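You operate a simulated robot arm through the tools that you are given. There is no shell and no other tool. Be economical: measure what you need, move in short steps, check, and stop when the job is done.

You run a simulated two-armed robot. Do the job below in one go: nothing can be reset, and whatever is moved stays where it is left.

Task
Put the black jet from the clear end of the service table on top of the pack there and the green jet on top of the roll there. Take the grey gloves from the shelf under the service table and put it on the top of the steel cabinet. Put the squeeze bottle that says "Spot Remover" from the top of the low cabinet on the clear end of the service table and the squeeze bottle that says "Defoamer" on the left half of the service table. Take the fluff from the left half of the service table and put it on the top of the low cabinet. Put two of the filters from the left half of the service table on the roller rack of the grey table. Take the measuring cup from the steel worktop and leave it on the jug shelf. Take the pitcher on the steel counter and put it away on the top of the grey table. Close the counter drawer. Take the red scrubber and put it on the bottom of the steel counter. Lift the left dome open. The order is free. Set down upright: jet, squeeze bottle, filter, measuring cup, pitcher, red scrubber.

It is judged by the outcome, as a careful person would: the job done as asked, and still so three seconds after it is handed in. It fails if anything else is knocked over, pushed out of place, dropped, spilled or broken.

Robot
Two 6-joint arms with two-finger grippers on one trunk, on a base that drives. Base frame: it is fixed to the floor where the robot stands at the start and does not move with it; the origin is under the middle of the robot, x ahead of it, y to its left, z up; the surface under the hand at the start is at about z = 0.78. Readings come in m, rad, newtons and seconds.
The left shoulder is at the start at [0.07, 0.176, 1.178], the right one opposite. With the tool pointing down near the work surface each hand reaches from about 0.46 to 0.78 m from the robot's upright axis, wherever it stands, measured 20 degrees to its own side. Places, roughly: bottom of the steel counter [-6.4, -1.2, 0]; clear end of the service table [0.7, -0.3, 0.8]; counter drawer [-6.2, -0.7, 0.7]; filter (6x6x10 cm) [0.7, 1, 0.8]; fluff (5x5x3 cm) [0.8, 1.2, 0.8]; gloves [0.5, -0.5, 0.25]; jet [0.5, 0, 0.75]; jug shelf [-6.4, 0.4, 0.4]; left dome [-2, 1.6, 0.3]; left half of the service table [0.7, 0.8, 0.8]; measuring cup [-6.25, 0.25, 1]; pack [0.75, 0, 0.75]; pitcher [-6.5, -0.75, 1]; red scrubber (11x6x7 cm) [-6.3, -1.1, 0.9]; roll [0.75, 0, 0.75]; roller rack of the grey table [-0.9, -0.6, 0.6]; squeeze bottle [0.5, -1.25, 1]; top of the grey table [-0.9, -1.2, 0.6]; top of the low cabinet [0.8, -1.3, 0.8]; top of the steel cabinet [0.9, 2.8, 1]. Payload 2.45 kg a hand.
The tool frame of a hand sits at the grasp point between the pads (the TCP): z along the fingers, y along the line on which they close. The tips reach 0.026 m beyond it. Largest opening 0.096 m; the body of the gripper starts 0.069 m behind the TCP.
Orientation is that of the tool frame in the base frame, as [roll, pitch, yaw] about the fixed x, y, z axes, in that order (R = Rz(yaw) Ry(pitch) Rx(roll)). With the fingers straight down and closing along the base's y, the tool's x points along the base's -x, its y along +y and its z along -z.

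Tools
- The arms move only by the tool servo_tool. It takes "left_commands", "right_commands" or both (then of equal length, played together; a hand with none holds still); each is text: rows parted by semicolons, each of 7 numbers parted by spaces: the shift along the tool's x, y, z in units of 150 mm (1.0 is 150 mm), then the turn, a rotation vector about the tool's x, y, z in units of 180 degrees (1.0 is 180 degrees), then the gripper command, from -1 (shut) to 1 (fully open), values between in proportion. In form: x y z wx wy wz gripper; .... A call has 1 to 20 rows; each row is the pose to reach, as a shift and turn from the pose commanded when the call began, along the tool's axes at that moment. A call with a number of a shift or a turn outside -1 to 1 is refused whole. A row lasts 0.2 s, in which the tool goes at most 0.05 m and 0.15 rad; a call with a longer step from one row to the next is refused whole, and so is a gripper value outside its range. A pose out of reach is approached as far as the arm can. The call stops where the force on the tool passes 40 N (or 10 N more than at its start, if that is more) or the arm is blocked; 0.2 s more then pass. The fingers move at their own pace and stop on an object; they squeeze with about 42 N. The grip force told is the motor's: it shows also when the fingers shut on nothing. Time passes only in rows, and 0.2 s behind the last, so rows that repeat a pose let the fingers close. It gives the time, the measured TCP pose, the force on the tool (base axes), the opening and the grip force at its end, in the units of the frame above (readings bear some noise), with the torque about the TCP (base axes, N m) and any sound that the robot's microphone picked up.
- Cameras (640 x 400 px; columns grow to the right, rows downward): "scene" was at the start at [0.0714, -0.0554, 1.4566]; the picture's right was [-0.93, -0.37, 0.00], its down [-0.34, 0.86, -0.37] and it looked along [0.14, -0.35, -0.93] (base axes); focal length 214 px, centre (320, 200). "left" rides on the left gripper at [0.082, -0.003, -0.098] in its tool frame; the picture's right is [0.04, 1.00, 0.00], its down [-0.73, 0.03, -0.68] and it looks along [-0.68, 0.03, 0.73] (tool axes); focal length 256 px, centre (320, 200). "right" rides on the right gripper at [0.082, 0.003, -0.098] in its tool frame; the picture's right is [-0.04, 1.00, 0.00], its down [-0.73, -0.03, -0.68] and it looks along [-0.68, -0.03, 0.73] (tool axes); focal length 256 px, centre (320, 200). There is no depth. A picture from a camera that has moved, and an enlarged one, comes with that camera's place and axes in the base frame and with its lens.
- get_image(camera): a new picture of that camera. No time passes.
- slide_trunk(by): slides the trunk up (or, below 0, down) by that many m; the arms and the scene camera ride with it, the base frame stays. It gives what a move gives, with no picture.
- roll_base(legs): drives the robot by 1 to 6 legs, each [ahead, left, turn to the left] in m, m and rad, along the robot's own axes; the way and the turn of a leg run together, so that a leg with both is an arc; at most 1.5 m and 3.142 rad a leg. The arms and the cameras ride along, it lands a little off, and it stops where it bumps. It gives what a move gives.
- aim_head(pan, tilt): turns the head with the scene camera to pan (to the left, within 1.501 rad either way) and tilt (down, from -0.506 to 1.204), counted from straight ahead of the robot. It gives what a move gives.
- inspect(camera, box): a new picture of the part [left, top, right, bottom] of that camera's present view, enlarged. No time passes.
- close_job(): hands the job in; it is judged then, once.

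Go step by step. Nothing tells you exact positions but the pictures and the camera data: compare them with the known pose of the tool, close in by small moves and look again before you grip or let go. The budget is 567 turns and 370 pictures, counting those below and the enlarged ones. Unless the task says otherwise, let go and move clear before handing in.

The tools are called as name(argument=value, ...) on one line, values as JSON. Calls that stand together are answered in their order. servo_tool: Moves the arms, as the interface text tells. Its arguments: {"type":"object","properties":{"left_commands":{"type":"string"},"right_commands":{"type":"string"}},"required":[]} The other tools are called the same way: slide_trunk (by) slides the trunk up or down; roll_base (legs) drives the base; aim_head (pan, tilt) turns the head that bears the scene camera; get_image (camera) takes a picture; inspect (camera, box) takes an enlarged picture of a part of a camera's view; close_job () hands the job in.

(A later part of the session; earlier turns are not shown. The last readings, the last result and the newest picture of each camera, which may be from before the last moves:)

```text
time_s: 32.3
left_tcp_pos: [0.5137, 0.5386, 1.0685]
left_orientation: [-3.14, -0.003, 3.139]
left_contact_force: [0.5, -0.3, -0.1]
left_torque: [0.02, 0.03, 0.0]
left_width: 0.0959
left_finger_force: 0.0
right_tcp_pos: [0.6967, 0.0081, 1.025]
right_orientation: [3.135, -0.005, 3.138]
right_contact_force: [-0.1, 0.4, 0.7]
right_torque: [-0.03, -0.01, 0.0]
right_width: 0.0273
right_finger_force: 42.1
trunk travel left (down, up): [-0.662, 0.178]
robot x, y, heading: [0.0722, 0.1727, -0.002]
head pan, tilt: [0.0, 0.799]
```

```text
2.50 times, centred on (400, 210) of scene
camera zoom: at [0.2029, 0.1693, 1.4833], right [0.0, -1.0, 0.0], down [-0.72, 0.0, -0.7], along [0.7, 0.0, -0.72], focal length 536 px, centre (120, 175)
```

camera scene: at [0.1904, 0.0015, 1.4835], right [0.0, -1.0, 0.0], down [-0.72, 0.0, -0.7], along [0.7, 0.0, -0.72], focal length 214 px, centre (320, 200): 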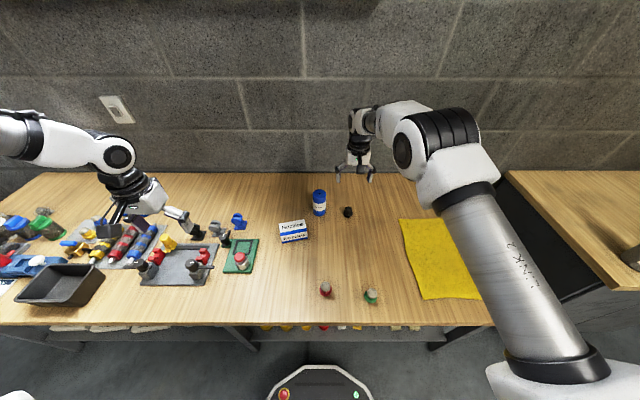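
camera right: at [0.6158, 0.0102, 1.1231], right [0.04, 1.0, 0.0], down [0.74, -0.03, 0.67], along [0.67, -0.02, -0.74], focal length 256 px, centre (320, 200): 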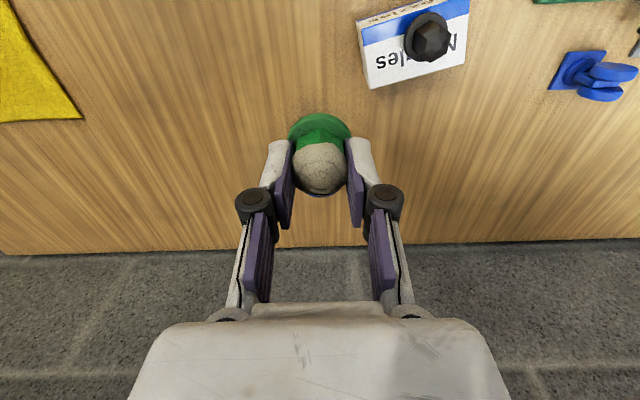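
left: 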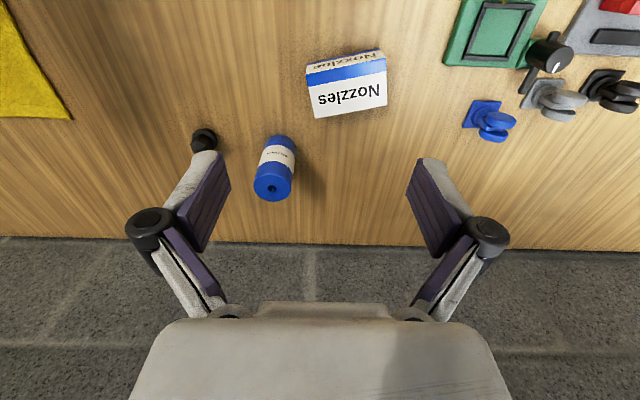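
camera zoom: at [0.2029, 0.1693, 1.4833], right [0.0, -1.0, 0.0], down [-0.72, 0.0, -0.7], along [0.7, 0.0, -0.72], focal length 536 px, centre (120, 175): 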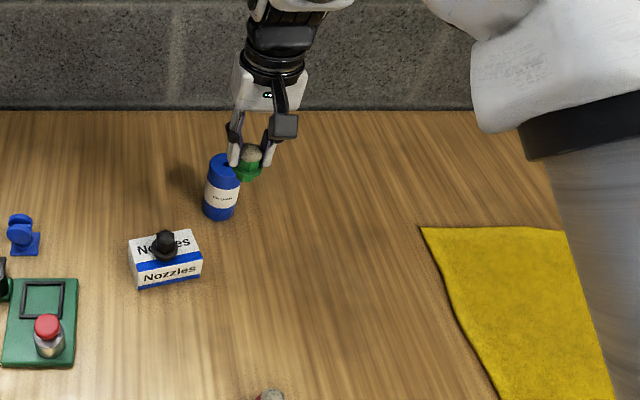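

Roll top centre is about [0.799, 0.005, 0.89]. I move above it.

servo_tool(right_commands="-0.22 -0.01 0 0 0 0 -1; -0.44 -0.02 0 0 0 0 -1; -0.68 -0.02 0.1 0 0 0 -1; -0.68 -0.02 0.35 0 0 0 -1")

get_image(camera="right")

inspect(camera="scene", box=[300, 130, 460, 240])

```text
time_s: 33.3
left_tcp_pos: [0.5134, 0.5392, 1.0698]
left_orientation: [3.141, 0.0, 3.14]
left_contact_force: [0.3, 1.0, -0.4]
left_torque: [-0.02, 0.02, 0.05]
left_width: 0.0959
left_finger_force: 0.1
right_tcp_pos: [0.7976, 0.0035, 0.9713]
right_orientation: [3.136, -0.005, 3.138]
right_contact_force: [0.5, -1.1, -0.9]
right_torque: [-0.02, 0.05, 0.01]
right_width: 0.0277
right_finger_force: 42.1
trunk travel left (down, up): [-0.662, 0.178]
robot x, y, heading: [0.0702, 0.1705, 0.002]
head pan, tilt: [0.0, 0.799]
```

```text
340 pictures are left
camera right: at [0.7168, 0.0072, 1.0697], right [0.04, 1.0, 0.01], down [0.74, -0.03, 0.67], along [0.67, -0.02, -0.74], focal length 256 px, centre (320, 200)
```

right: 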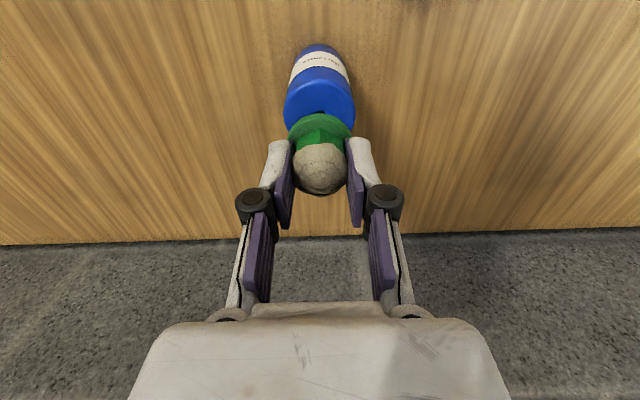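

```text
3.64 times, centred on (380, 185) of scene
camera zoom: at [0.2018, 0.1691, 1.4835], right [0.0, -1.0, 0.0], down [-0.72, 0.0, -0.7], along [0.7, 0.0, -0.72], focal length 780 px, centre (102, 254)
```

zoom: 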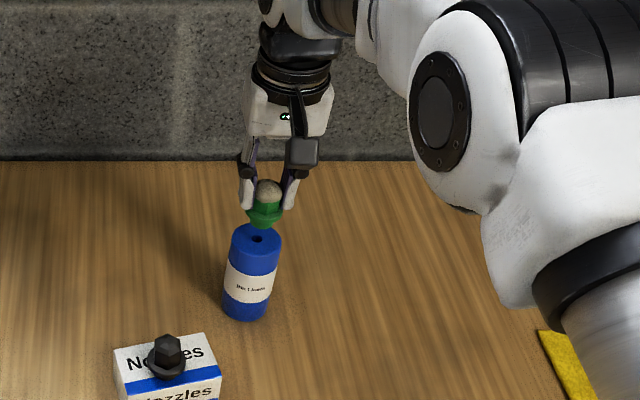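

servo_tool(right_commands="0.05 0.02 0 0 0 0 -1; 0.05 0.02 0.06 0 0 0 -1; 0.05 0.02 0.06 0 0 0 -1")

inspect(camera="right", box=[220, 30, 420, 230])

inspect(camera="scene", box=[320, 150, 420, 230])

```text
time_s: 34.1
left_tcp_pos: [0.5131, 0.54, 1.0702]
left_orientation: [-3.141, 0.001, 3.139]
left_contact_force: [0.6, -0.3, 0.3]
left_torque: [0.0, 0.02, 0.02]
left_width: 0.0958
left_finger_force: 0.2
right_tcp_pos: [0.7902, 0.0087, 0.9631]
right_orientation: [3.136, -0.003, 3.141]
right_contact_force: [-0.4, 0.0, -0.8]
right_torque: [0.02, -0.06, 0.0]
right_width: 0.0276
right_finger_force: 41.6
trunk travel left (down, up): [-0.662, 0.178]
robot x, y, heading: [0.0712, 0.1748, 0.003]
head pan, tilt: [0.0, 0.799]
```

```text
2.00 times, centred on (320, 130) of right
camera zoom: at [0.7086, 0.0113, 1.0618], right [0.04, 1.0, 0.01], down [0.74, -0.03, 0.68], along [0.68, -0.02, -0.74], focal length 512 px, centre (320, 340)
```

zoom: 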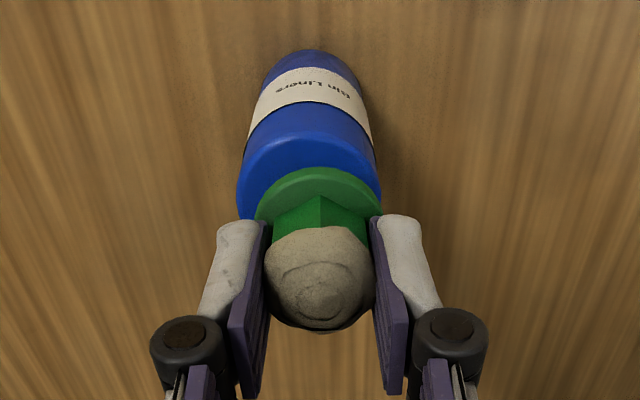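

```text
5.00 times, centred on (370, 190) of scene
camera zoom: at [0.2007, 0.1694, 1.4836], right [0.0, -1.0, 0.0], down [-0.72, 0.0, -0.7], along [0.7, 0.0, -0.72], focal length 1072 px, centre (70, 250)
```

zoom: 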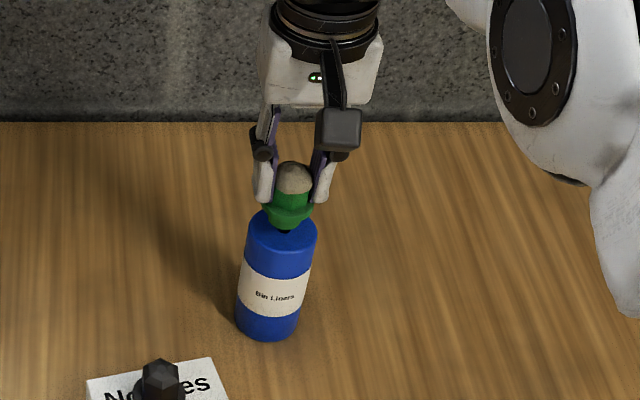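

servo_tool(right_commands="0.025 0 0.03 0 0 0 -1; 0.025 0 0.05 0 0 0 -1; 0.025 0 0.05 0 0 0 -1")

inspect(camera="right", box=[220, 30, 420, 230])

inspect(camera="scene", box=[340, 160, 400, 220])

```text
time_s: 34.9
left_tcp_pos: [0.5119, 0.5404, 1.0693]
left_orientation: [-3.142, -0.001, 3.14]
left_contact_force: [0.0, -1.0, -0.2]
left_torque: [0.01, -0.02, 0.03]
left_width: 0.0961
left_finger_force: 0.0
right_tcp_pos: [0.7848, 0.0089, 0.9555]
right_orientation: [3.136, -0.003, -3.141]
right_contact_force: [-0.6, 0.0, -1.0]
right_torque: [-0.03, -0.01, 0.02]
right_width: 0.0276
right_finger_force: 41.5
trunk travel left (down, up): [-0.662, 0.178]
robot x, y, heading: [0.0713, 0.169, 0.002]
head pan, tilt: [0.0, 0.799]
```

```text
2.00 times, centred on (320, 130) of right
camera zoom: at [0.7046, 0.0119, 1.0533], right [0.04, 1.0, 0.01], down [0.74, -0.03, 0.68], along [0.68, -0.02, -0.74], focal length 512 px, centre (320, 340)
```

zoom: 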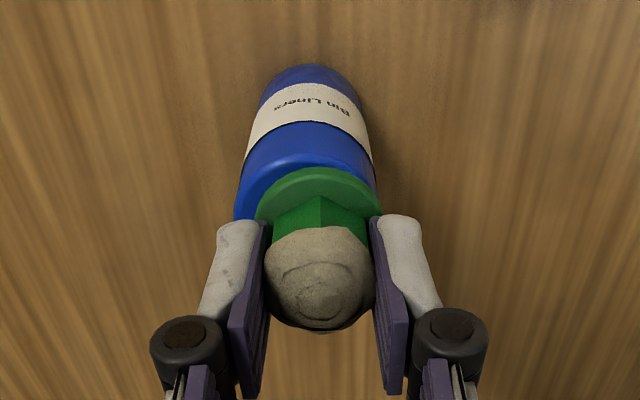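

```text
6.67 times, centred on (370, 190) of scene
camera zoom: at [0.2011, 0.1693, 1.4835], right [0.0, -1.0, 0.0], down [-0.72, 0.0, -0.7], along [0.7, 0.0, -0.72], focal length 1430 px, centre (-13, 267)
```

zoom: 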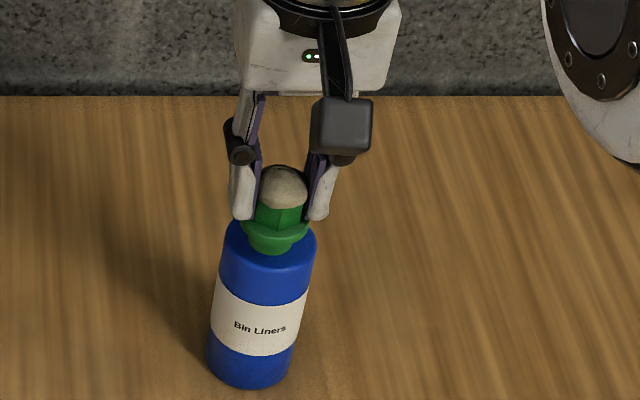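

Well centred over the roll. Lowering gently.

servo_tool(right_commands="0 0 0.015 0 0 0 -1; 0 0 0.03 0 0 0 -1")

```text
time_s: 35.5
left_tcp_pos: [0.5129, 0.5398, 1.0689]
left_orientation: [-3.142, 0.0, 3.14]
left_contact_force: [-0.3, -0.5, 0.9]
left_torque: [-0.03, 0.04, -0.02]
left_width: 0.0957
left_finger_force: 0.0
right_tcp_pos: [0.7858, 0.0086, 0.9498]
right_orientation: [3.137, -0.005, -3.14]
right_contact_force: [-0.6, 0.0, -0.7]
right_torque: [0.02, 0.0, 0.0]
right_width: 0.0276
right_finger_force: 42.3
trunk travel left (down, up): [-0.662, 0.178]
robot x, y, heading: [0.0694, 0.1742, -0.0]
head pan, tilt: [0.0, 0.799]
```

servo_tool(right_commands="0 0 0.01 0 0 0 -1; 0 0 0.016 0 0 0 -1")

inspect(camera="scene", box=[340, 160, 400, 220])

```text
time_s: 36.1
left_tcp_pos: [0.5121, 0.539, 1.0708]
left_orientation: [3.141, 0.0, 3.141]
left_contact_force: [-0.2, 0.2, 0.6]
left_torque: [-0.01, 0.03, -0.01]
left_width: 0.0961
left_finger_force: 0.0
right_tcp_pos: [0.7865, 0.0081, 0.9489]
right_orientation: [3.137, -0.003, 3.141]
right_contact_force: [-0.7, -1.0, -1.1]
right_torque: [0.04, 0.01, -0.01]
right_width: 0.0276
right_finger_force: 42.3
trunk travel left (down, up): [-0.662, 0.178]
robot x, y, heading: [0.0694, 0.1734, 0.003]
head pan, tilt: [0.0, 0.799]
```

```text
6.67 times, centred on (370, 190) of scene
camera zoom: at [0.2011, 0.1693, 1.4835], right [0.0, -1.0, 0.0], down [-0.72, 0.0, -0.7], along [0.7, 0.0, -0.72], focal length 1430 px, centre (-13, 267)
```

zoom: 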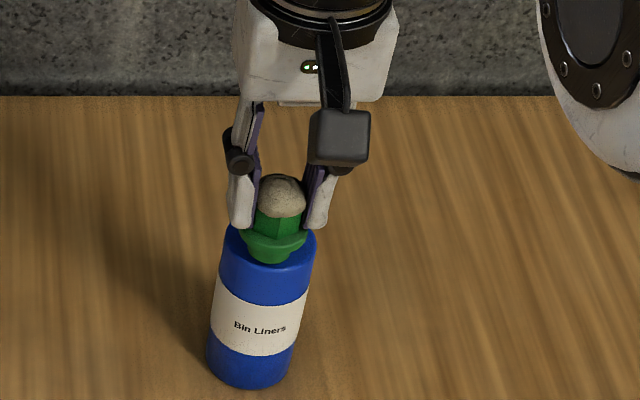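

servo_tool(right_commands="-0.04 0 0 0 0 0 -1; -0.04 0 0.01 0 0 0 -1; -0.04 0 0.015 0 0 0 -1")

inspect(camera="scene", box=[340, 160, 400, 220])

```text
time_s: 36.9
left_tcp_pos: [0.5127, 0.5399, 1.0695]
left_orientation: [-3.141, -0.001, 3.14]
left_contact_force: [0.2, -0.5, 0.6]
left_torque: [0.0, 0.0, 0.0]
left_width: 0.096
left_finger_force: 0.0
right_tcp_pos: [0.7915, 0.0093, 0.9469]
right_orientation: [3.137, -0.003, -3.141]
right_contact_force: [-0.5, -0.3, -0.3]
right_torque: [-0.02, -0.01, -0.01]
right_width: 0.0277
right_finger_force: 41.8
trunk travel left (down, up): [-0.662, 0.178]
robot x, y, heading: [0.0673, 0.1725, 0.002]
head pan, tilt: [0.0, 0.799]
```

```text
6.67 times, centred on (370, 190) of scene
camera zoom: at [0.201, 0.1694, 1.4835], right [0.0, -1.0, 0.0], down [-0.72, 0.0, -0.7], along [0.7, 0.0, -0.72], focal length 1430 px, centre (-13, 267)
```

zoom: 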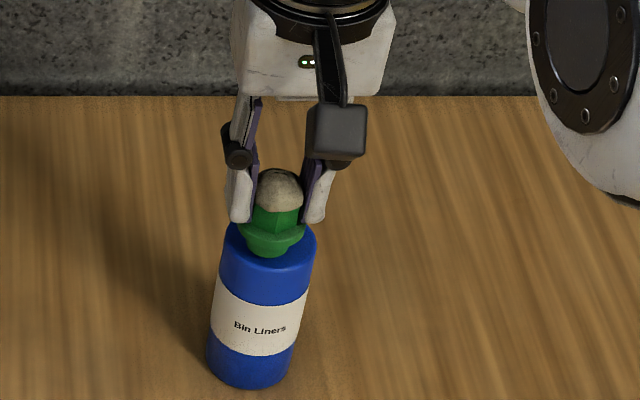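

Good centring. Lowering the last millimetres.

servo_tool(right_commands="0 0 0.013 0 0 0 -1; 0 0 0.02 0 0 0 -1")

```text
time_s: 37.5
left_tcp_pos: [0.5127, 0.5387, 1.0691]
left_orientation: [3.142, 0.0, 3.14]
left_contact_force: [-0.2, 0.3, 0.4]
left_torque: [0.01, 0.01, -0.01]
left_width: 0.096
left_finger_force: 0.1
right_tcp_pos: [0.7916, 0.0082, 0.943]
right_orientation: [3.138, -0.005, 3.141]
right_contact_force: [-0.3, -0.6, -1.3]
right_torque: [-0.05, -0.04, 0.0]
right_width: 0.0274
right_finger_force: 41.8
trunk travel left (down, up): [-0.662, 0.178]
robot x, y, heading: [0.0719, 0.1724, 0.002]
head pan, tilt: [0.0, 0.799]
```

servo_tool(right_commands="0 0 0.013 0 0 0 -1; 0 0 0.02 0 0 0 -1")

inspect(camera="scene", box=[340, 160, 400, 220])

```text
time_s: 38.1
left_tcp_pos: [0.5113, 0.5394, 1.0692]
left_orientation: [3.142, 0.0, 3.141]
left_contact_force: [-0.6, 0.0, 0.1]
left_torque: [0.02, -0.02, 0.0]
left_width: 0.0964
left_finger_force: 0.1
right_tcp_pos: [0.791, 0.0084, 0.9413]
right_orientation: [3.137, -0.002, 3.14]
right_contact_force: [0.4, -1.7, 4.7]
right_torque: [-0.05, 0.0, 0.03]
right_width: 0.0271
right_finger_force: 41.7
trunk travel left (down, up): [-0.662, 0.178]
robot x, y, heading: [0.066, 0.1732, 0.001]
head pan, tilt: [0.0, 0.799]
```

```text
6.67 times, centred on (370, 190) of scene
camera zoom: at [0.2003, 0.1693, 1.4837], right [0.0, -1.0, 0.0], down [-0.72, 0.0, -0.7], along [0.7, 0.0, -0.72], focal length 1430 px, centre (-13, 267)
```

zoom: 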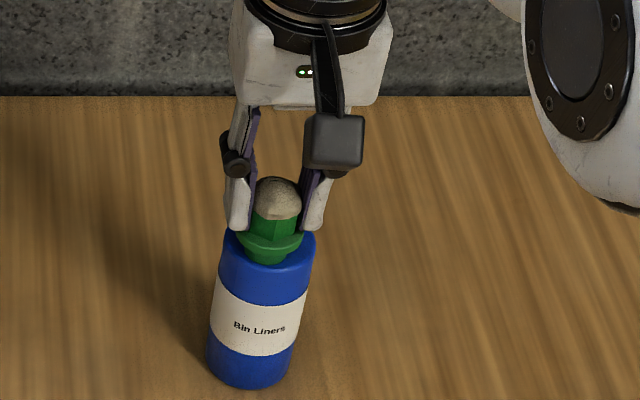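

Contact is made and the jet is over the roll. Releasing and rising.

servo_tool(right_commands="0 0 0 0 0 0 -0.25; 0 0 0 0 0 0 -0.1; 0 0 -0.01 0 0 0 0.1; 0 0 -0.15 0 0 0 0.1; 0 0 -0.45 0 0 0 0.1; 0 0 -0.75 0 0 0 0.5")

inspect(camera="scene", box=[280, 150, 420, 250])

aim_head(pan=-0.9, tilt=0.6)

get_image(camera="scene")

```text
time_s: 39.5
left_tcp_pos: [0.5131, 0.5402, 1.071]
left_orientation: [3.141, 0.0, -3.141]
left_contact_force: [-0.1, 0.1, -0.4]
left_torque: [-0.03, 0.0, -0.02]
left_width: 0.0958
left_finger_force: 0.0
right_tcp_pos: [0.7896, 0.0065, 1.0532]
right_orientation: [3.136, -0.004, -3.141]
right_contact_force: [-0.6, -0.2, -0.2]
right_torque: [0.01, -0.02, -0.03]
right_width: 0.0722
right_finger_force: 0.0
trunk travel left (down, up): [-0.662, 0.178]
robot x, y, heading: [0.0729, 0.1744, 0.001]
head pan, tilt: [0.0, 0.799]
```

```text
4.00 times, centred on (350, 200) of scene
camera zoom: at [0.1999, 0.1695, 1.4836], right [0.0, -1.0, 0.0], down [-0.72, 0.0, -0.7], along [0.7, 0.0, -0.72], focal length 858 px, centre (200, 200)
```

zoom: 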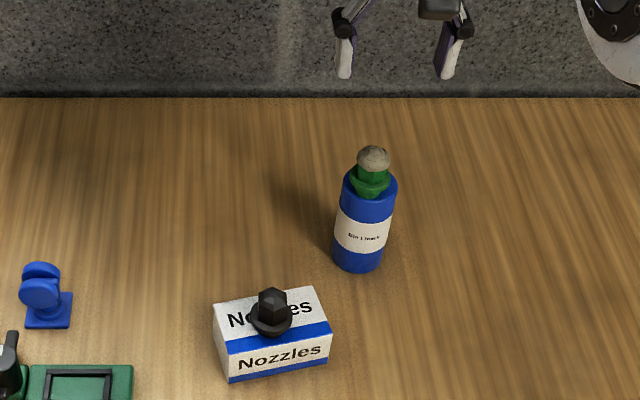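

```text
time_s: 40.7
left_tcp_pos: [0.5128, 0.5393, 1.0691]
left_orientation: [-3.141, -0.001, 3.141]
left_contact_force: [-0.2, 0.2, 0.3]
left_torque: [-0.01, 0.0, -0.01]
left_width: 0.0962
left_finger_force: 0.0
right_tcp_pos: [0.7909, 0.0076, 1.0512]
right_orientation: [3.136, -0.003, -3.141]
right_contact_force: [0.7, 0.2, 0.5]
right_torque: [0.02, 0.0, -0.01]
right_width: 0.0718
right_finger_force: 0.0
trunk travel left (down, up): [-0.662, 0.178]
robot x, y, heading: [0.0722, 0.1706, 0.001]
head pan, tilt: [-0.901, 0.6]
```

```text
330 pictures are left
camera scene: at [0.1752, 0.1002, 1.5004], right [-0.78, -0.62, 0.0], down [-0.35, 0.44, -0.82], along [0.51, -0.65, -0.57], focal length 214 px, centre (320, 200)
```

scene: 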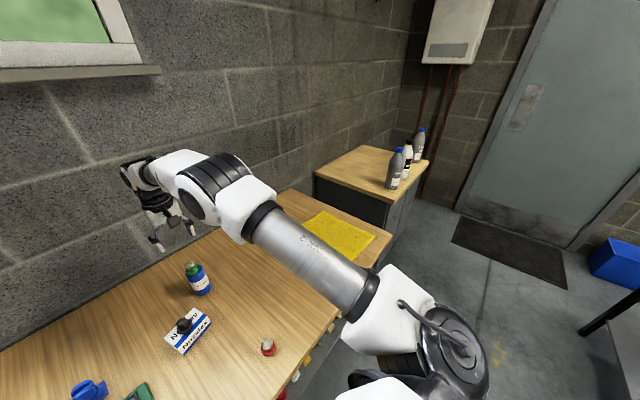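

Both jets are placed. Next the bottles on the low cabinet: I retract the right hand and drive to the right.

servo_tool(right_commands="0.25 0 -0.1 0 0 0 1; 0.5 -0.1 -0.2 0 0 0 1; 0.75 -0.2 -0.3 0 0 0 1; 1 -0.3 -0.4 0 0 0 1")

servo_tool(right_commands="0.25 -0.1 0 0 0 0 1; 0.5 -0.3 0 0 0 0 1; 0.75 -0.5 0 0 0 0 1; 1 -0.7 0 0 0 0 1")

roll_base(legs=[[-0.15, 0, 0], [0, -1.3, 0]])

aim_head(pan=-0.2, tilt=0.8)

get_image(camera="scene")

get_image(camera="right")

```text
time_s: 41.7
left_tcp_pos: [0.5089, 0.5396, 1.0707]
left_orientation: [-3.141, 0.001, 3.141]
left_contact_force: [0.0, -0.4, 0.4]
left_torque: [0.0, -0.04, 0.01]
left_width: 0.0958
left_finger_force: 0.1
right_tcp_pos: [0.6392, -0.0373, 1.1142]
right_orientation: [3.136, -0.001, -3.14]
right_contact_force: [-0.2, 0.4, 1.0]
right_torque: [0.02, -0.01, -0.01]
right_width: 0.0961
right_finger_force: 0.0
trunk travel left (down, up): [-0.662, 0.178]
robot x, y, heading: [0.0716, 0.1752, 0.004]
head pan, tilt: [-0.901, 0.6]
```

```text
time_s: 42.7
left_tcp_pos: [0.5104, 0.5373, 1.0715]
left_orientation: [3.14, 0.003, -3.141]
left_contact_force: [-0.8, 0.1, -0.2]
left_torque: [0.03, -0.05, -0.03]
left_width: 0.0958
left_finger_force: 0.1
right_tcp_pos: [0.488, -0.1456, 1.1098]
right_orientation: [3.136, -0.003, 3.141]
right_contact_force: [-0.2, -0.8, 0.5]
right_torque: [0.07, -0.03, -0.01]
right_width: 0.0959
right_finger_force: 0.0
trunk travel left (down, up): [-0.662, 0.178]
robot x, y, heading: [0.0728, 0.1736, 0.001]
head pan, tilt: [-0.901, 0.6]
```

```text
time_s: 50.3
left_tcp_pos: [0.356, -0.7668, 1.0697]
left_orientation: [3.141, 0.0, 3.14]
left_contact_force: [0.2, 0.0, -0.1]
left_torque: [0.01, 0.0, 0.02]
left_width: 0.096
left_finger_force: 0.1
right_tcp_pos: [0.3331, -1.4486, 1.1111]
right_orientation: [3.135, -0.002, 3.141]
right_contact_force: [0.1, 1.0, -0.1]
right_torque: [-0.04, 0.03, 0.0]
right_width: 0.0957
right_finger_force: 0.0
trunk travel left (down, up): [-0.662, 0.178]
robot x, y, heading: [-0.0896, -1.1315, -0.001]
head pan, tilt: [-0.901, 0.6]
```

```text
time_s: 51.4
left_tcp_pos: [0.3564, -0.7667, 1.07]
left_orientation: [-3.14, -0.001, 3.139]
left_contact_force: [-0.2, -0.2, 0.5]
left_torque: [-0.01, 0.01, 0.0]
left_width: 0.096
left_finger_force: 0.1
right_tcp_pos: [0.3328, -1.4479, 1.1109]
right_orientation: [3.137, -0.004, 3.14]
right_contact_force: [0.0, 0.2, 0.1]
right_torque: [0.0, -0.01, 0.02]
right_width: 0.0961
right_finger_force: 0.1
trunk travel left (down, up): [-0.662, 0.178]
robot x, y, heading: [-0.0829, -1.135, -0.0]
head pan, tilt: [-0.201, 0.799]
```

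```text
329 pictures are left
camera scene: at [0.0428, -1.1524, 1.4836], right [-0.2, -0.98, 0.0], down [-0.7, 0.15, -0.7], along [0.68, -0.14, -0.72], focal length 214 px, centre (320, 200)
```

scene: 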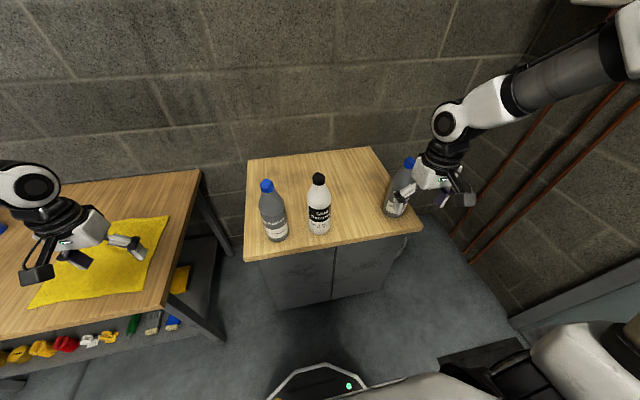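

```text
328 pictures are left
camera right: at [0.2526, -1.4455, 1.2089], right [0.04, 1.0, 0.01], down [0.74, -0.03, 0.68], along [0.68, -0.02, -0.74], focal length 256 px, centre (320, 200)
```

right: 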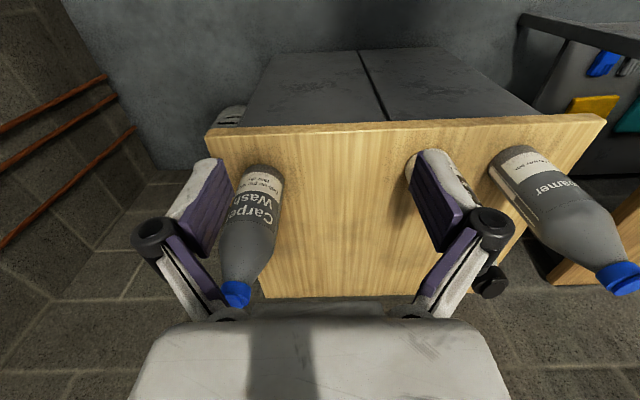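

inspect(camera="scene", box=[240, 160, 440, 285])

```text
3.20 times, centred on (340, 222) of scene
camera zoom: at [0.0428, -1.1524, 1.4836], right [-0.2, -0.98, 0.0], down [-0.7, 0.15, -0.7], along [0.68, -0.14, -0.72], focal length 686 px, centre (256, 128)
```

zoom: 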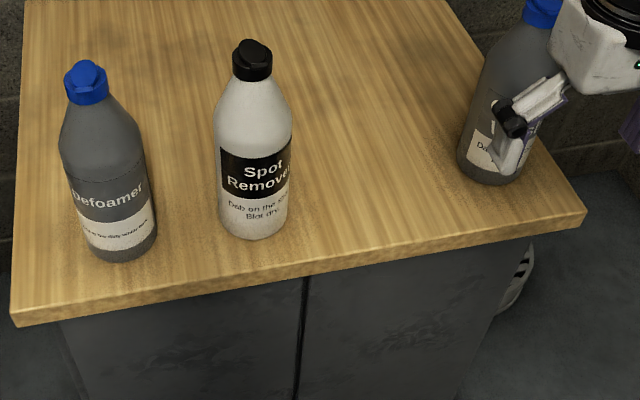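

Spot Remover (white) is at about [0.54, -1.255], Defoamer at [0.546, -1.09], both grippable by the cap at z≈1.04. I raise the trunk to clear the bottles and then move the right hand over Spot Remover.

slide_trunk(by=0.15)

servo_tool(right_commands="-0.25 0.25 0 0 0 0 1; -0.5 0.5 0 0 0 0 1; -0.75 0.75 0 0 0 0 1; -1 1 0 0 0 0 1")

get_image(camera="right")

get_image(camera="scene")

```text
time_s: 53.1
left_tcp_pos: [0.3568, -0.7674, 1.2191]
left_orientation: [3.141, -0.001, 3.139]
left_contact_force: [0.7, 0.1, -0.6]
left_torque: [-0.05, -0.03, -0.04]
left_width: 0.0959
left_finger_force: 0.1
right_tcp_pos: [0.3339, -1.4499, 1.2597]
right_orientation: [3.136, -0.002, 3.138]
right_contact_force: [-0.3, 0.3, 0.6]
right_torque: [0.01, -0.07, 0.03]
right_width: 0.0959
right_finger_force: 0.1
trunk travel left (down, up): [-0.812, 0.028]
robot x, y, heading: [-0.087, -1.1315, -0.002]
head pan, tilt: [-0.201, 0.799]
```

```text
refused: row 1 steps farther than a row can; nothing moved
```

```text
326 pictures are left
camera right: at [0.2527, -1.4456, 1.3588], right [0.04, 1.0, 0.01], down [0.74, -0.04, 0.68], along [0.68, -0.02, -0.74], focal length 256 px, centre (320, 200)
```

right: 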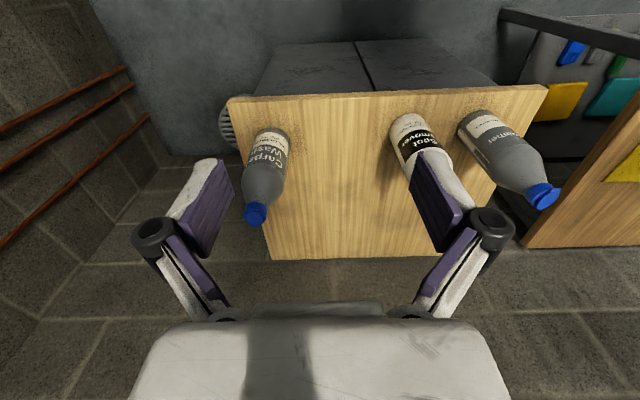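

```text
325 pictures are left
camera scene: at [0.0429, -1.1524, 1.6335], right [-0.2, -0.98, 0.0], down [-0.7, 0.14, -0.7], along [0.68, -0.14, -0.72], focal length 214 px, centre (320, 200)
```

scene: 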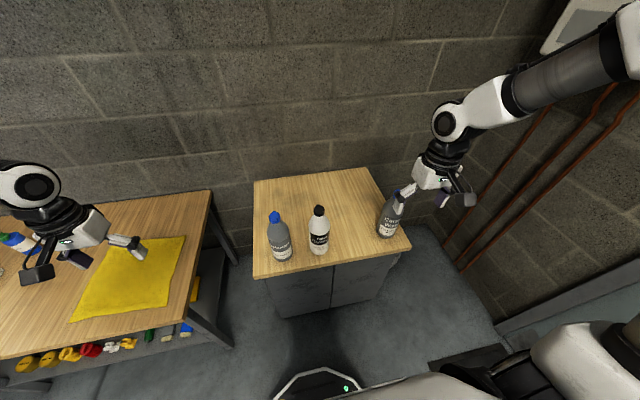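

servo_tool(right_commands="-0.2 0.2 0 0 0 0 1; -0.4 0.4 0 0 0 0 1; -0.6 0.6 0 0 0 0 1; -0.8 0.8 0 0 0 0 1; -1 1 0 0 0 0 1")

servo_tool(right_commands="-0.1 0.25 0.05 0 0 0 1; -0.25 0.29 0.25 0 0 0 1")

get_image(camera="right")

get_image(camera="scene")

```text
time_s: 54.3
left_tcp_pos: [0.3579, -0.7641, 1.2178]
left_orientation: [-3.139, -0.001, 3.137]
left_contact_force: [0.8, -0.4, 0.5]
left_torque: [-0.02, 0.03, -0.03]
left_width: 0.0961
left_finger_force: 0.0
right_tcp_pos: [0.4851, -1.297, 1.2609]
right_orientation: [3.138, -0.008, 3.138]
right_contact_force: [-0.4, 1.0, 0.6]
right_torque: [-0.06, 0.01, 0.0]
right_width: 0.0958
right_finger_force: 0.2
trunk travel left (down, up): [-0.812, 0.028]
robot x, y, heading: [-0.0835, -1.1357, -0.002]
head pan, tilt: [-0.201, 0.799]
```

```text
time_s: 54.9
left_tcp_pos: [0.3596, -0.7671, 1.2183]
left_orientation: [-3.14, -0.002, 3.14]
left_contact_force: [1.4, 0.1, 0.2]
left_torque: [0.0, 0.08, 0.02]
left_width: 0.096
left_finger_force: 0.1
right_tcp_pos: [0.5269, -1.2546, 1.2221]
right_orientation: [3.136, -0.007, 3.141]
right_contact_force: [1.0, 1.0, -0.1]
right_torque: [0.0, 0.03, -0.03]
right_width: 0.0961
right_finger_force: 0.0
trunk travel left (down, up): [-0.812, 0.028]
robot x, y, heading: [-0.0869, -1.1366, -0.001]
head pan, tilt: [-0.201, 0.799]
```

```text
324 pictures are left
camera right: at [0.4454, -1.2506, 1.3202], right [0.04, 1.0, 0.0], down [0.74, -0.03, 0.67], along [0.67, -0.03, -0.74], focal length 256 px, centre (320, 200)
```

right: 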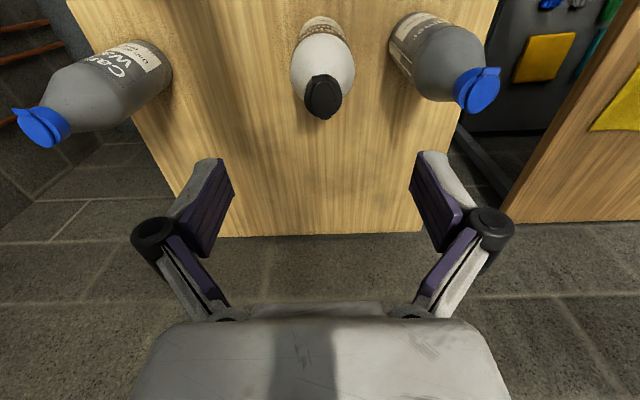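

```text
323 pictures are left
camera scene: at [0.0476, -1.151, 1.6332], right [-0.2, -0.98, 0.0], down [-0.7, 0.14, -0.69], along [0.68, -0.14, -0.72], focal length 214 px, centre (320, 200)
```

scene: 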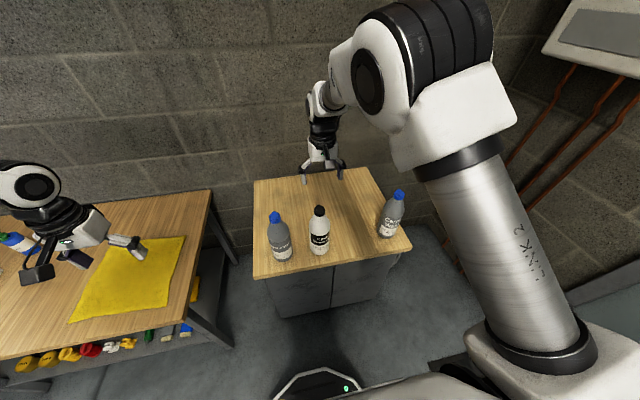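

servo_tool(right_commands="-0.08 0.01 0.25 0 0 0 1; -0.08 0.01 0.5 0 0 0 1; -0.08 0.01 0.7 0 0 0 1")

get_image(camera="right")

inspect(camera="scene", box=[250, 140, 430, 280])

```text
time_s: 55.7
left_tcp_pos: [0.3557, -0.7676, 1.2203]
left_orientation: [-3.141, -0.002, 3.139]
left_contact_force: [-0.7, 0.3, 0.4]
left_torque: [0.0, 0.01, 0.0]
left_width: 0.096
left_finger_force: 0.0
right_tcp_pos: [0.5332, -1.2534, 1.1186]
right_orientation: [3.135, -0.004, 3.139]
right_contact_force: [-0.7, 0.4, -0.9]
right_torque: [0.01, -0.03, -0.01]
right_width: 0.0961
right_finger_force: 0.1
trunk travel left (down, up): [-0.812, 0.028]
robot x, y, heading: [-0.0859, -1.1313, 0.0]
head pan, tilt: [-0.201, 0.799]
```

```text
322 pictures are left
camera right: at [0.4519, -1.2501, 1.2163], right [0.04, 1.0, 0.01], down [0.74, -0.04, 0.68], along [0.68, -0.02, -0.74], focal length 256 px, centre (320, 200)
```

right: 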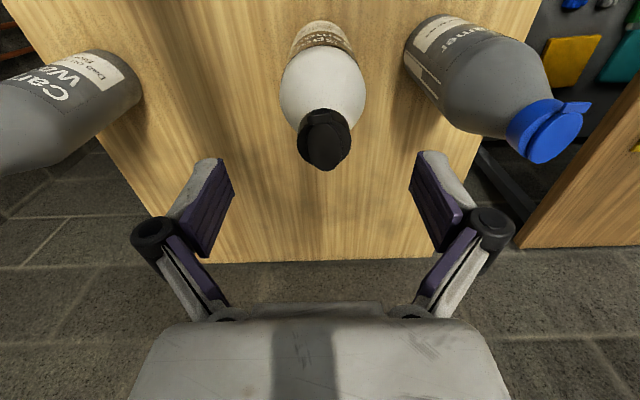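

```text
2.86 times, centred on (340, 210) of scene
camera zoom: at [0.0426, -1.1532, 1.6336], right [-0.2, -0.98, 0.0], down [-0.7, 0.15, -0.7], along [0.68, -0.14, -0.72], focal length 613 px, centre (263, 171)
```

zoom: 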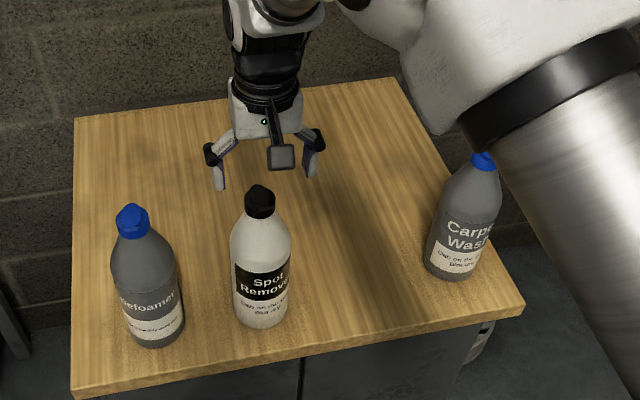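

servo_tool(right_commands="-0.08 0.01 0.1 0 0 0 1; -0.08 0.01 0.3 0 0 0 1; -0.08 0.01 0.44 0 0 0 1; -0.08 0.01 0.44 0 0 0 0; -0.08 0.01 0.44 0 0 0 -1; -0.08 0.01 0.44 0 0 0 -1")

get_image(camera="right")

```text
time_s: 57.1
left_tcp_pos: [0.3563, -0.767, 1.2193]
left_orientation: [3.141, 0.001, 3.139]
left_contact_force: [-0.4, -0.6, -0.2]
left_torque: [0.01, -0.02, 0.0]
left_width: 0.0958
left_finger_force: 0.1
right_tcp_pos: [0.5435, -1.2514, 1.0536]
right_orientation: [3.136, -0.004, 3.137]
right_contact_force: [1.3, 0.2, 2.3]
right_torque: [-0.07, -0.39, -0.05]
right_width: 0.0384
right_finger_force: 41.9
trunk travel left (down, up): [-0.812, 0.028]
robot x, y, heading: [-0.0878, -1.135, -0.002]
head pan, tilt: [-0.201, 0.799]
```

```text
320 pictures are left
camera right: at [0.4637, -1.2472, 1.1513], right [0.04, 1.0, 0.01], down [0.74, -0.04, 0.68], along [0.68, -0.02, -0.74], focal length 256 px, centre (320, 200)
```

right: 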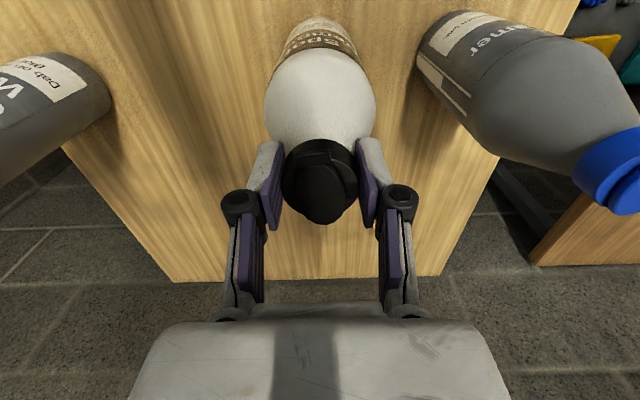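

Spot Remover's cap is held. Lift and pull back.

servo_tool(right_commands="0 0 -0.1 0 0 0 -1; 0 0 -0.3 0 0 0 -1; 0 0 -0.5 0 0 0 -1; 0 0 -0.75 0 0 0 -1; 0 0 -1 0 0 0 -1; 0.25 -0.1 -1 0 0 0 -1; 0.5 -0.2 -1 0 0 0 -1; 0.75 -0.3 -1 0 0 0 -1; 1 -0.4 -1 0 0 0 -1")

servo_tool(left_commands="-0.2 -0.2 0 0 0 0 1; -0.4 -0.4 0 0 0 0 1; -0.6 -0.6 0 0 0 0 1; -0.8 -0.8 0 0 0 0 1; -1 -1 0 0 0 0 1")

get_image(camera="left")

get_image(camera="scene")

```text
time_s: 59.1
left_tcp_pos: [0.356, -0.7677, 1.2213]
left_orientation: [3.14, 0.002, 3.137]
left_contact_force: [-0.6, -0.3, 0.5]
left_torque: [0.05, -0.03, -0.01]
left_width: 0.0958
left_finger_force: 0.1
right_tcp_pos: [0.3932, -1.314, 1.2042]
right_orientation: [3.134, -0.004, 3.14]
right_contact_force: [-0.9, 0.3, -5.2]
right_torque: [-0.04, 0.0, 0.03]
right_width: 0.0385
right_finger_force: 41.6
trunk travel left (down, up): [-0.812, 0.028]
robot x, y, heading: [-0.0884, -1.1345, -0.004]
head pan, tilt: [-0.201, 0.799]
```

```text
time_s: 60.3
left_tcp_pos: [0.5077, -0.9203, 1.2174]
left_orientation: [3.14, -0.002, 3.136]
left_contact_force: [0.2, 0.5, -0.8]
left_torque: [0.04, 0.01, -0.02]
left_width: 0.096
left_finger_force: 0.0
right_tcp_pos: [0.3972, -1.3159, 1.2019]
right_orientation: [3.135, -0.006, 3.14]
right_contact_force: [0.7, 0.1, -5.2]
right_torque: [-0.02, 0.0, 0.01]
right_width: 0.0385
right_finger_force: 42.0
trunk travel left (down, up): [-0.812, 0.028]
robot x, y, heading: [-0.0864, -1.1356, 0.001]
head pan, tilt: [-0.201, 0.799]
```

```text
319 pictures are left
camera left: at [0.4261, -0.9229, 1.316], right [-0.04, 1.0, 0.0], down [0.73, 0.03, 0.68], along [0.68, 0.03, -0.74], focal length 256 px, centre (320, 200)
```

left: 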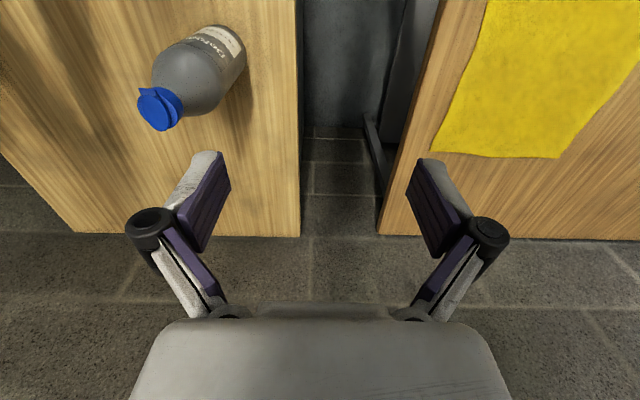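

```text
318 pictures are left
camera scene: at [0.0459, -1.1557, 1.6332], right [-0.2, -0.98, 0.0], down [-0.7, 0.15, -0.7], along [0.68, -0.14, -0.72], focal length 214 px, centre (320, 200)
```

scene: 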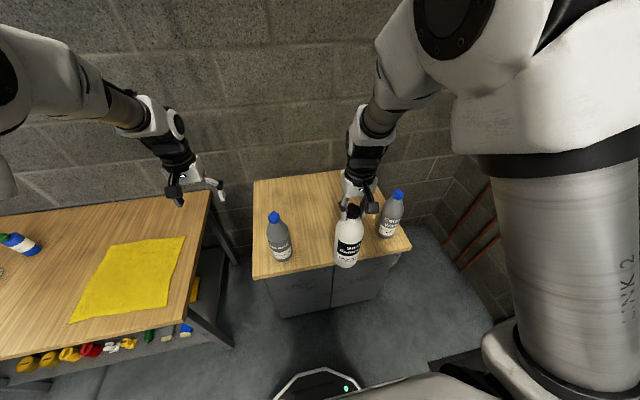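

servo_tool(left_commands="-0.06 -0.25 0.1 0 0 0 1; -0.12 -0.5 0.2 0 0 0 1; -0.18 -0.75 0.3 0 0 0 1; -0.2 -1 0.4 0 0 0 1")

servo_tool(left_commands="-0.03 -0.12 0.2 0 0 0 1")

get_image(camera="left")

inspect(camera="scene", box=[200, 140, 400, 280])

```text
time_s: 61.3
left_tcp_pos: [0.537, -1.0615, 1.1609]
left_orientation: [-3.134, 0.001, -3.133]
left_contact_force: [0.8, 0.1, 1.0]
left_torque: [0.03, 0.02, 0.01]
left_width: 0.0958
left_finger_force: 0.1
right_tcp_pos: [0.3964, -1.3146, 1.2031]
right_orientation: [3.134, -0.006, 3.139]
right_contact_force: [-0.1, 0.1, -5.4]
right_torque: [0.0, 0.0, 0.02]
right_width: 0.0385
right_finger_force: 42.4
trunk travel left (down, up): [-0.812, 0.028]
robot x, y, heading: [-0.0838, -1.1317, -0.002]
head pan, tilt: [-0.201, 0.799]
```

```text
time_s: 61.7
left_tcp_pos: [0.5466, -1.0747, 1.1303]
left_orientation: [-3.13, -0.002, -3.128]
left_contact_force: [0.5, 0.0, 0.5]
left_torque: [0.0, 0.02, -0.03]
left_width: 0.0959
left_finger_force: 0.1
right_tcp_pos: [0.3958, -1.3132, 1.2025]
right_orientation: [3.136, -0.005, 3.139]
right_contact_force: [1.1, 0.6, -6.0]
right_torque: [-0.02, 0.07, 0.02]
right_width: 0.0386
right_finger_force: 42.0
trunk travel left (down, up): [-0.812, 0.028]
robot x, y, heading: [-0.0847, -1.1309, -0.003]
head pan, tilt: [-0.201, 0.799]
```

```text
317 pictures are left
camera left: at [0.4637, -1.0788, 1.2278], right [-0.05, 1.0, -0.01], down [0.73, 0.05, 0.68], along [0.68, 0.03, -0.74], focal length 256 px, centre (320, 200)
```

left: 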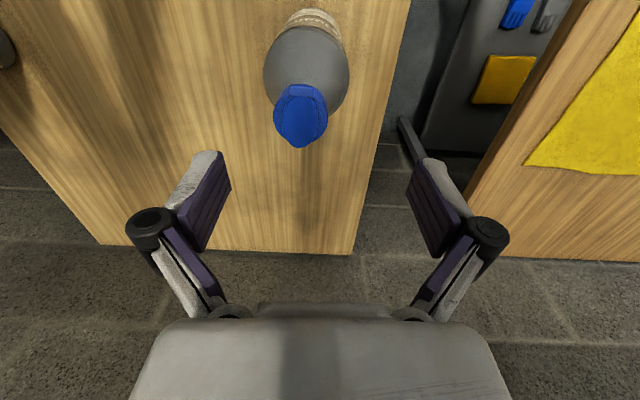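

```text
2.86 times, centred on (300, 210) of scene
camera zoom: at [0.0455, -1.1528, 1.6333], right [-0.2, -0.98, 0.0], down [-0.7, 0.14, -0.7], along [0.68, -0.14, -0.72], focal length 613 px, centre (377, 171)
```

zoom: 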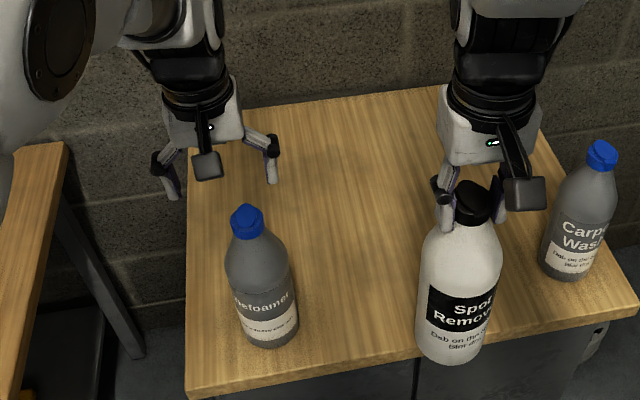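

The left arm is near its inner limit, so I shift the base 6 cm right and re-centre over the Defoamer.

roll_base(legs=[[0, -0.06, 0]])

servo_tool(left_commands="-0.02 0.29 0 0 0 0 1; -0.02 0.29 0.15 0 0 0 1")

get_image(camera="left")

```text
time_s: 62.7
left_tcp_pos: [0.5432, -1.128, 1.1298]
left_orientation: [-3.123, -0.006, -3.129]
left_contact_force: [0.1, 0.5, -0.2]
left_torque: [-0.08, -0.01, -0.01]
left_width: 0.0959
left_finger_force: 0.1
right_tcp_pos: [0.3948, -1.3652, 1.2045]
right_orientation: [-3.14, -0.004, 3.14]
right_contact_force: [0.3, 1.2, -5.2]
right_torque: [0.01, -0.01, -0.04]
right_width: 0.0387
right_finger_force: 42.1
trunk travel left (down, up): [-0.812, 0.028]
robot x, y, heading: [-0.0884, -1.194, 0.001]
head pan, tilt: [-0.201, 0.799]
```

```text
time_s: 63.3
left_tcp_pos: [0.5445, -1.0873, 1.1053]
left_orientation: [-3.129, -0.005, -3.127]
left_contact_force: [-0.2, 0.0, -0.2]
left_torque: [-0.01, 0.01, 0.03]
left_width: 0.0958
left_finger_force: 0.1
right_tcp_pos: [0.3951, -1.3684, 1.2024]
right_orientation: [3.14, -0.004, 3.139]
right_contact_force: [0.0, 0.5, -5.2]
right_torque: [-0.01, 0.03, 0.02]
right_width: 0.0385
right_finger_force: 41.7
trunk travel left (down, up): [-0.812, 0.028]
robot x, y, heading: [-0.0852, -1.1914, 0.001]
head pan, tilt: [-0.201, 0.799]
```

```text
315 pictures are left
camera left: at [0.4634, -1.09, 1.204], right [-0.05, 1.0, -0.01], down [0.74, 0.05, 0.67], along [0.67, 0.03, -0.74], focal length 256 px, centre (320, 200)
```

left: 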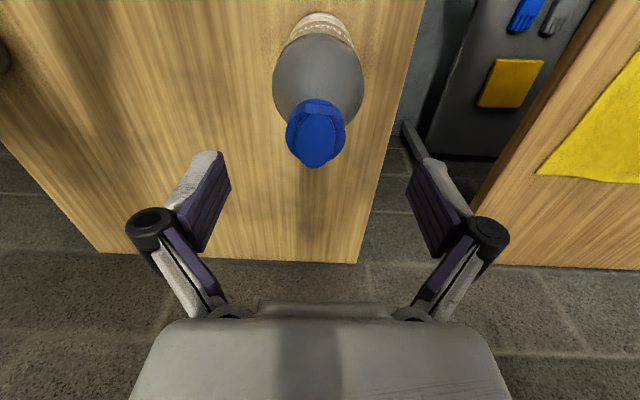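

servo_tool(left_commands="-0.04 -0.01 0.2 0 0 0 1; -0.04 -0.01 0.38 0 0 0 1; -0.04 -0.01 0.38 0 0 0 0; -0.04 -0.01 0.38 0 0 0 -1; -0.04 -0.01 0.38 0 0 0 -1")

get_image(camera="left")

```text
time_s: 64.5
left_tcp_pos: [0.5496, -1.0942, 1.0486]
left_orientation: [-3.132, -0.007, -3.129]
left_contact_force: [-1.1, -1.1, 2.3]
left_torque: [0.15, 0.34, 0.08]
left_width: 0.0387
left_finger_force: 42.6
right_tcp_pos: [0.3958, -1.3728, 1.203]
right_orientation: [3.135, -0.005, 3.14]
right_contact_force: [0.5, 0.2, -5.7]
right_torque: [-0.02, 0.02, 0.01]
right_width: 0.0387
right_finger_force: 42.5
trunk travel left (down, up): [-0.812, 0.028]
robot x, y, heading: [-0.0852, -1.1899, -0.001]
head pan, tilt: [-0.201, 0.799]
```

```text
314 pictures are left
camera left: at [0.4682, -1.0971, 1.147], right [-0.05, 1.0, -0.01], down [0.74, 0.05, 0.68], along [0.67, 0.03, -0.74], focal length 256 px, centre (320, 200)
```

left: 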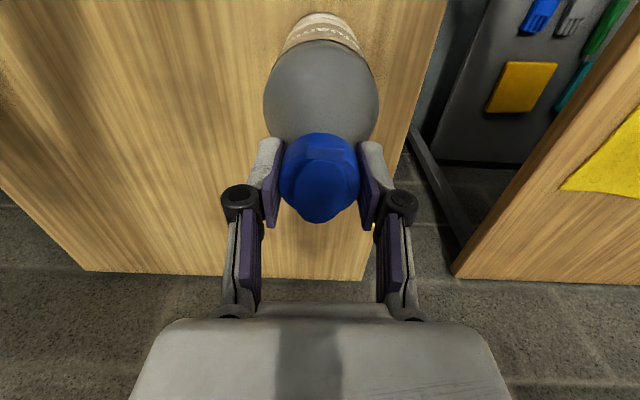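

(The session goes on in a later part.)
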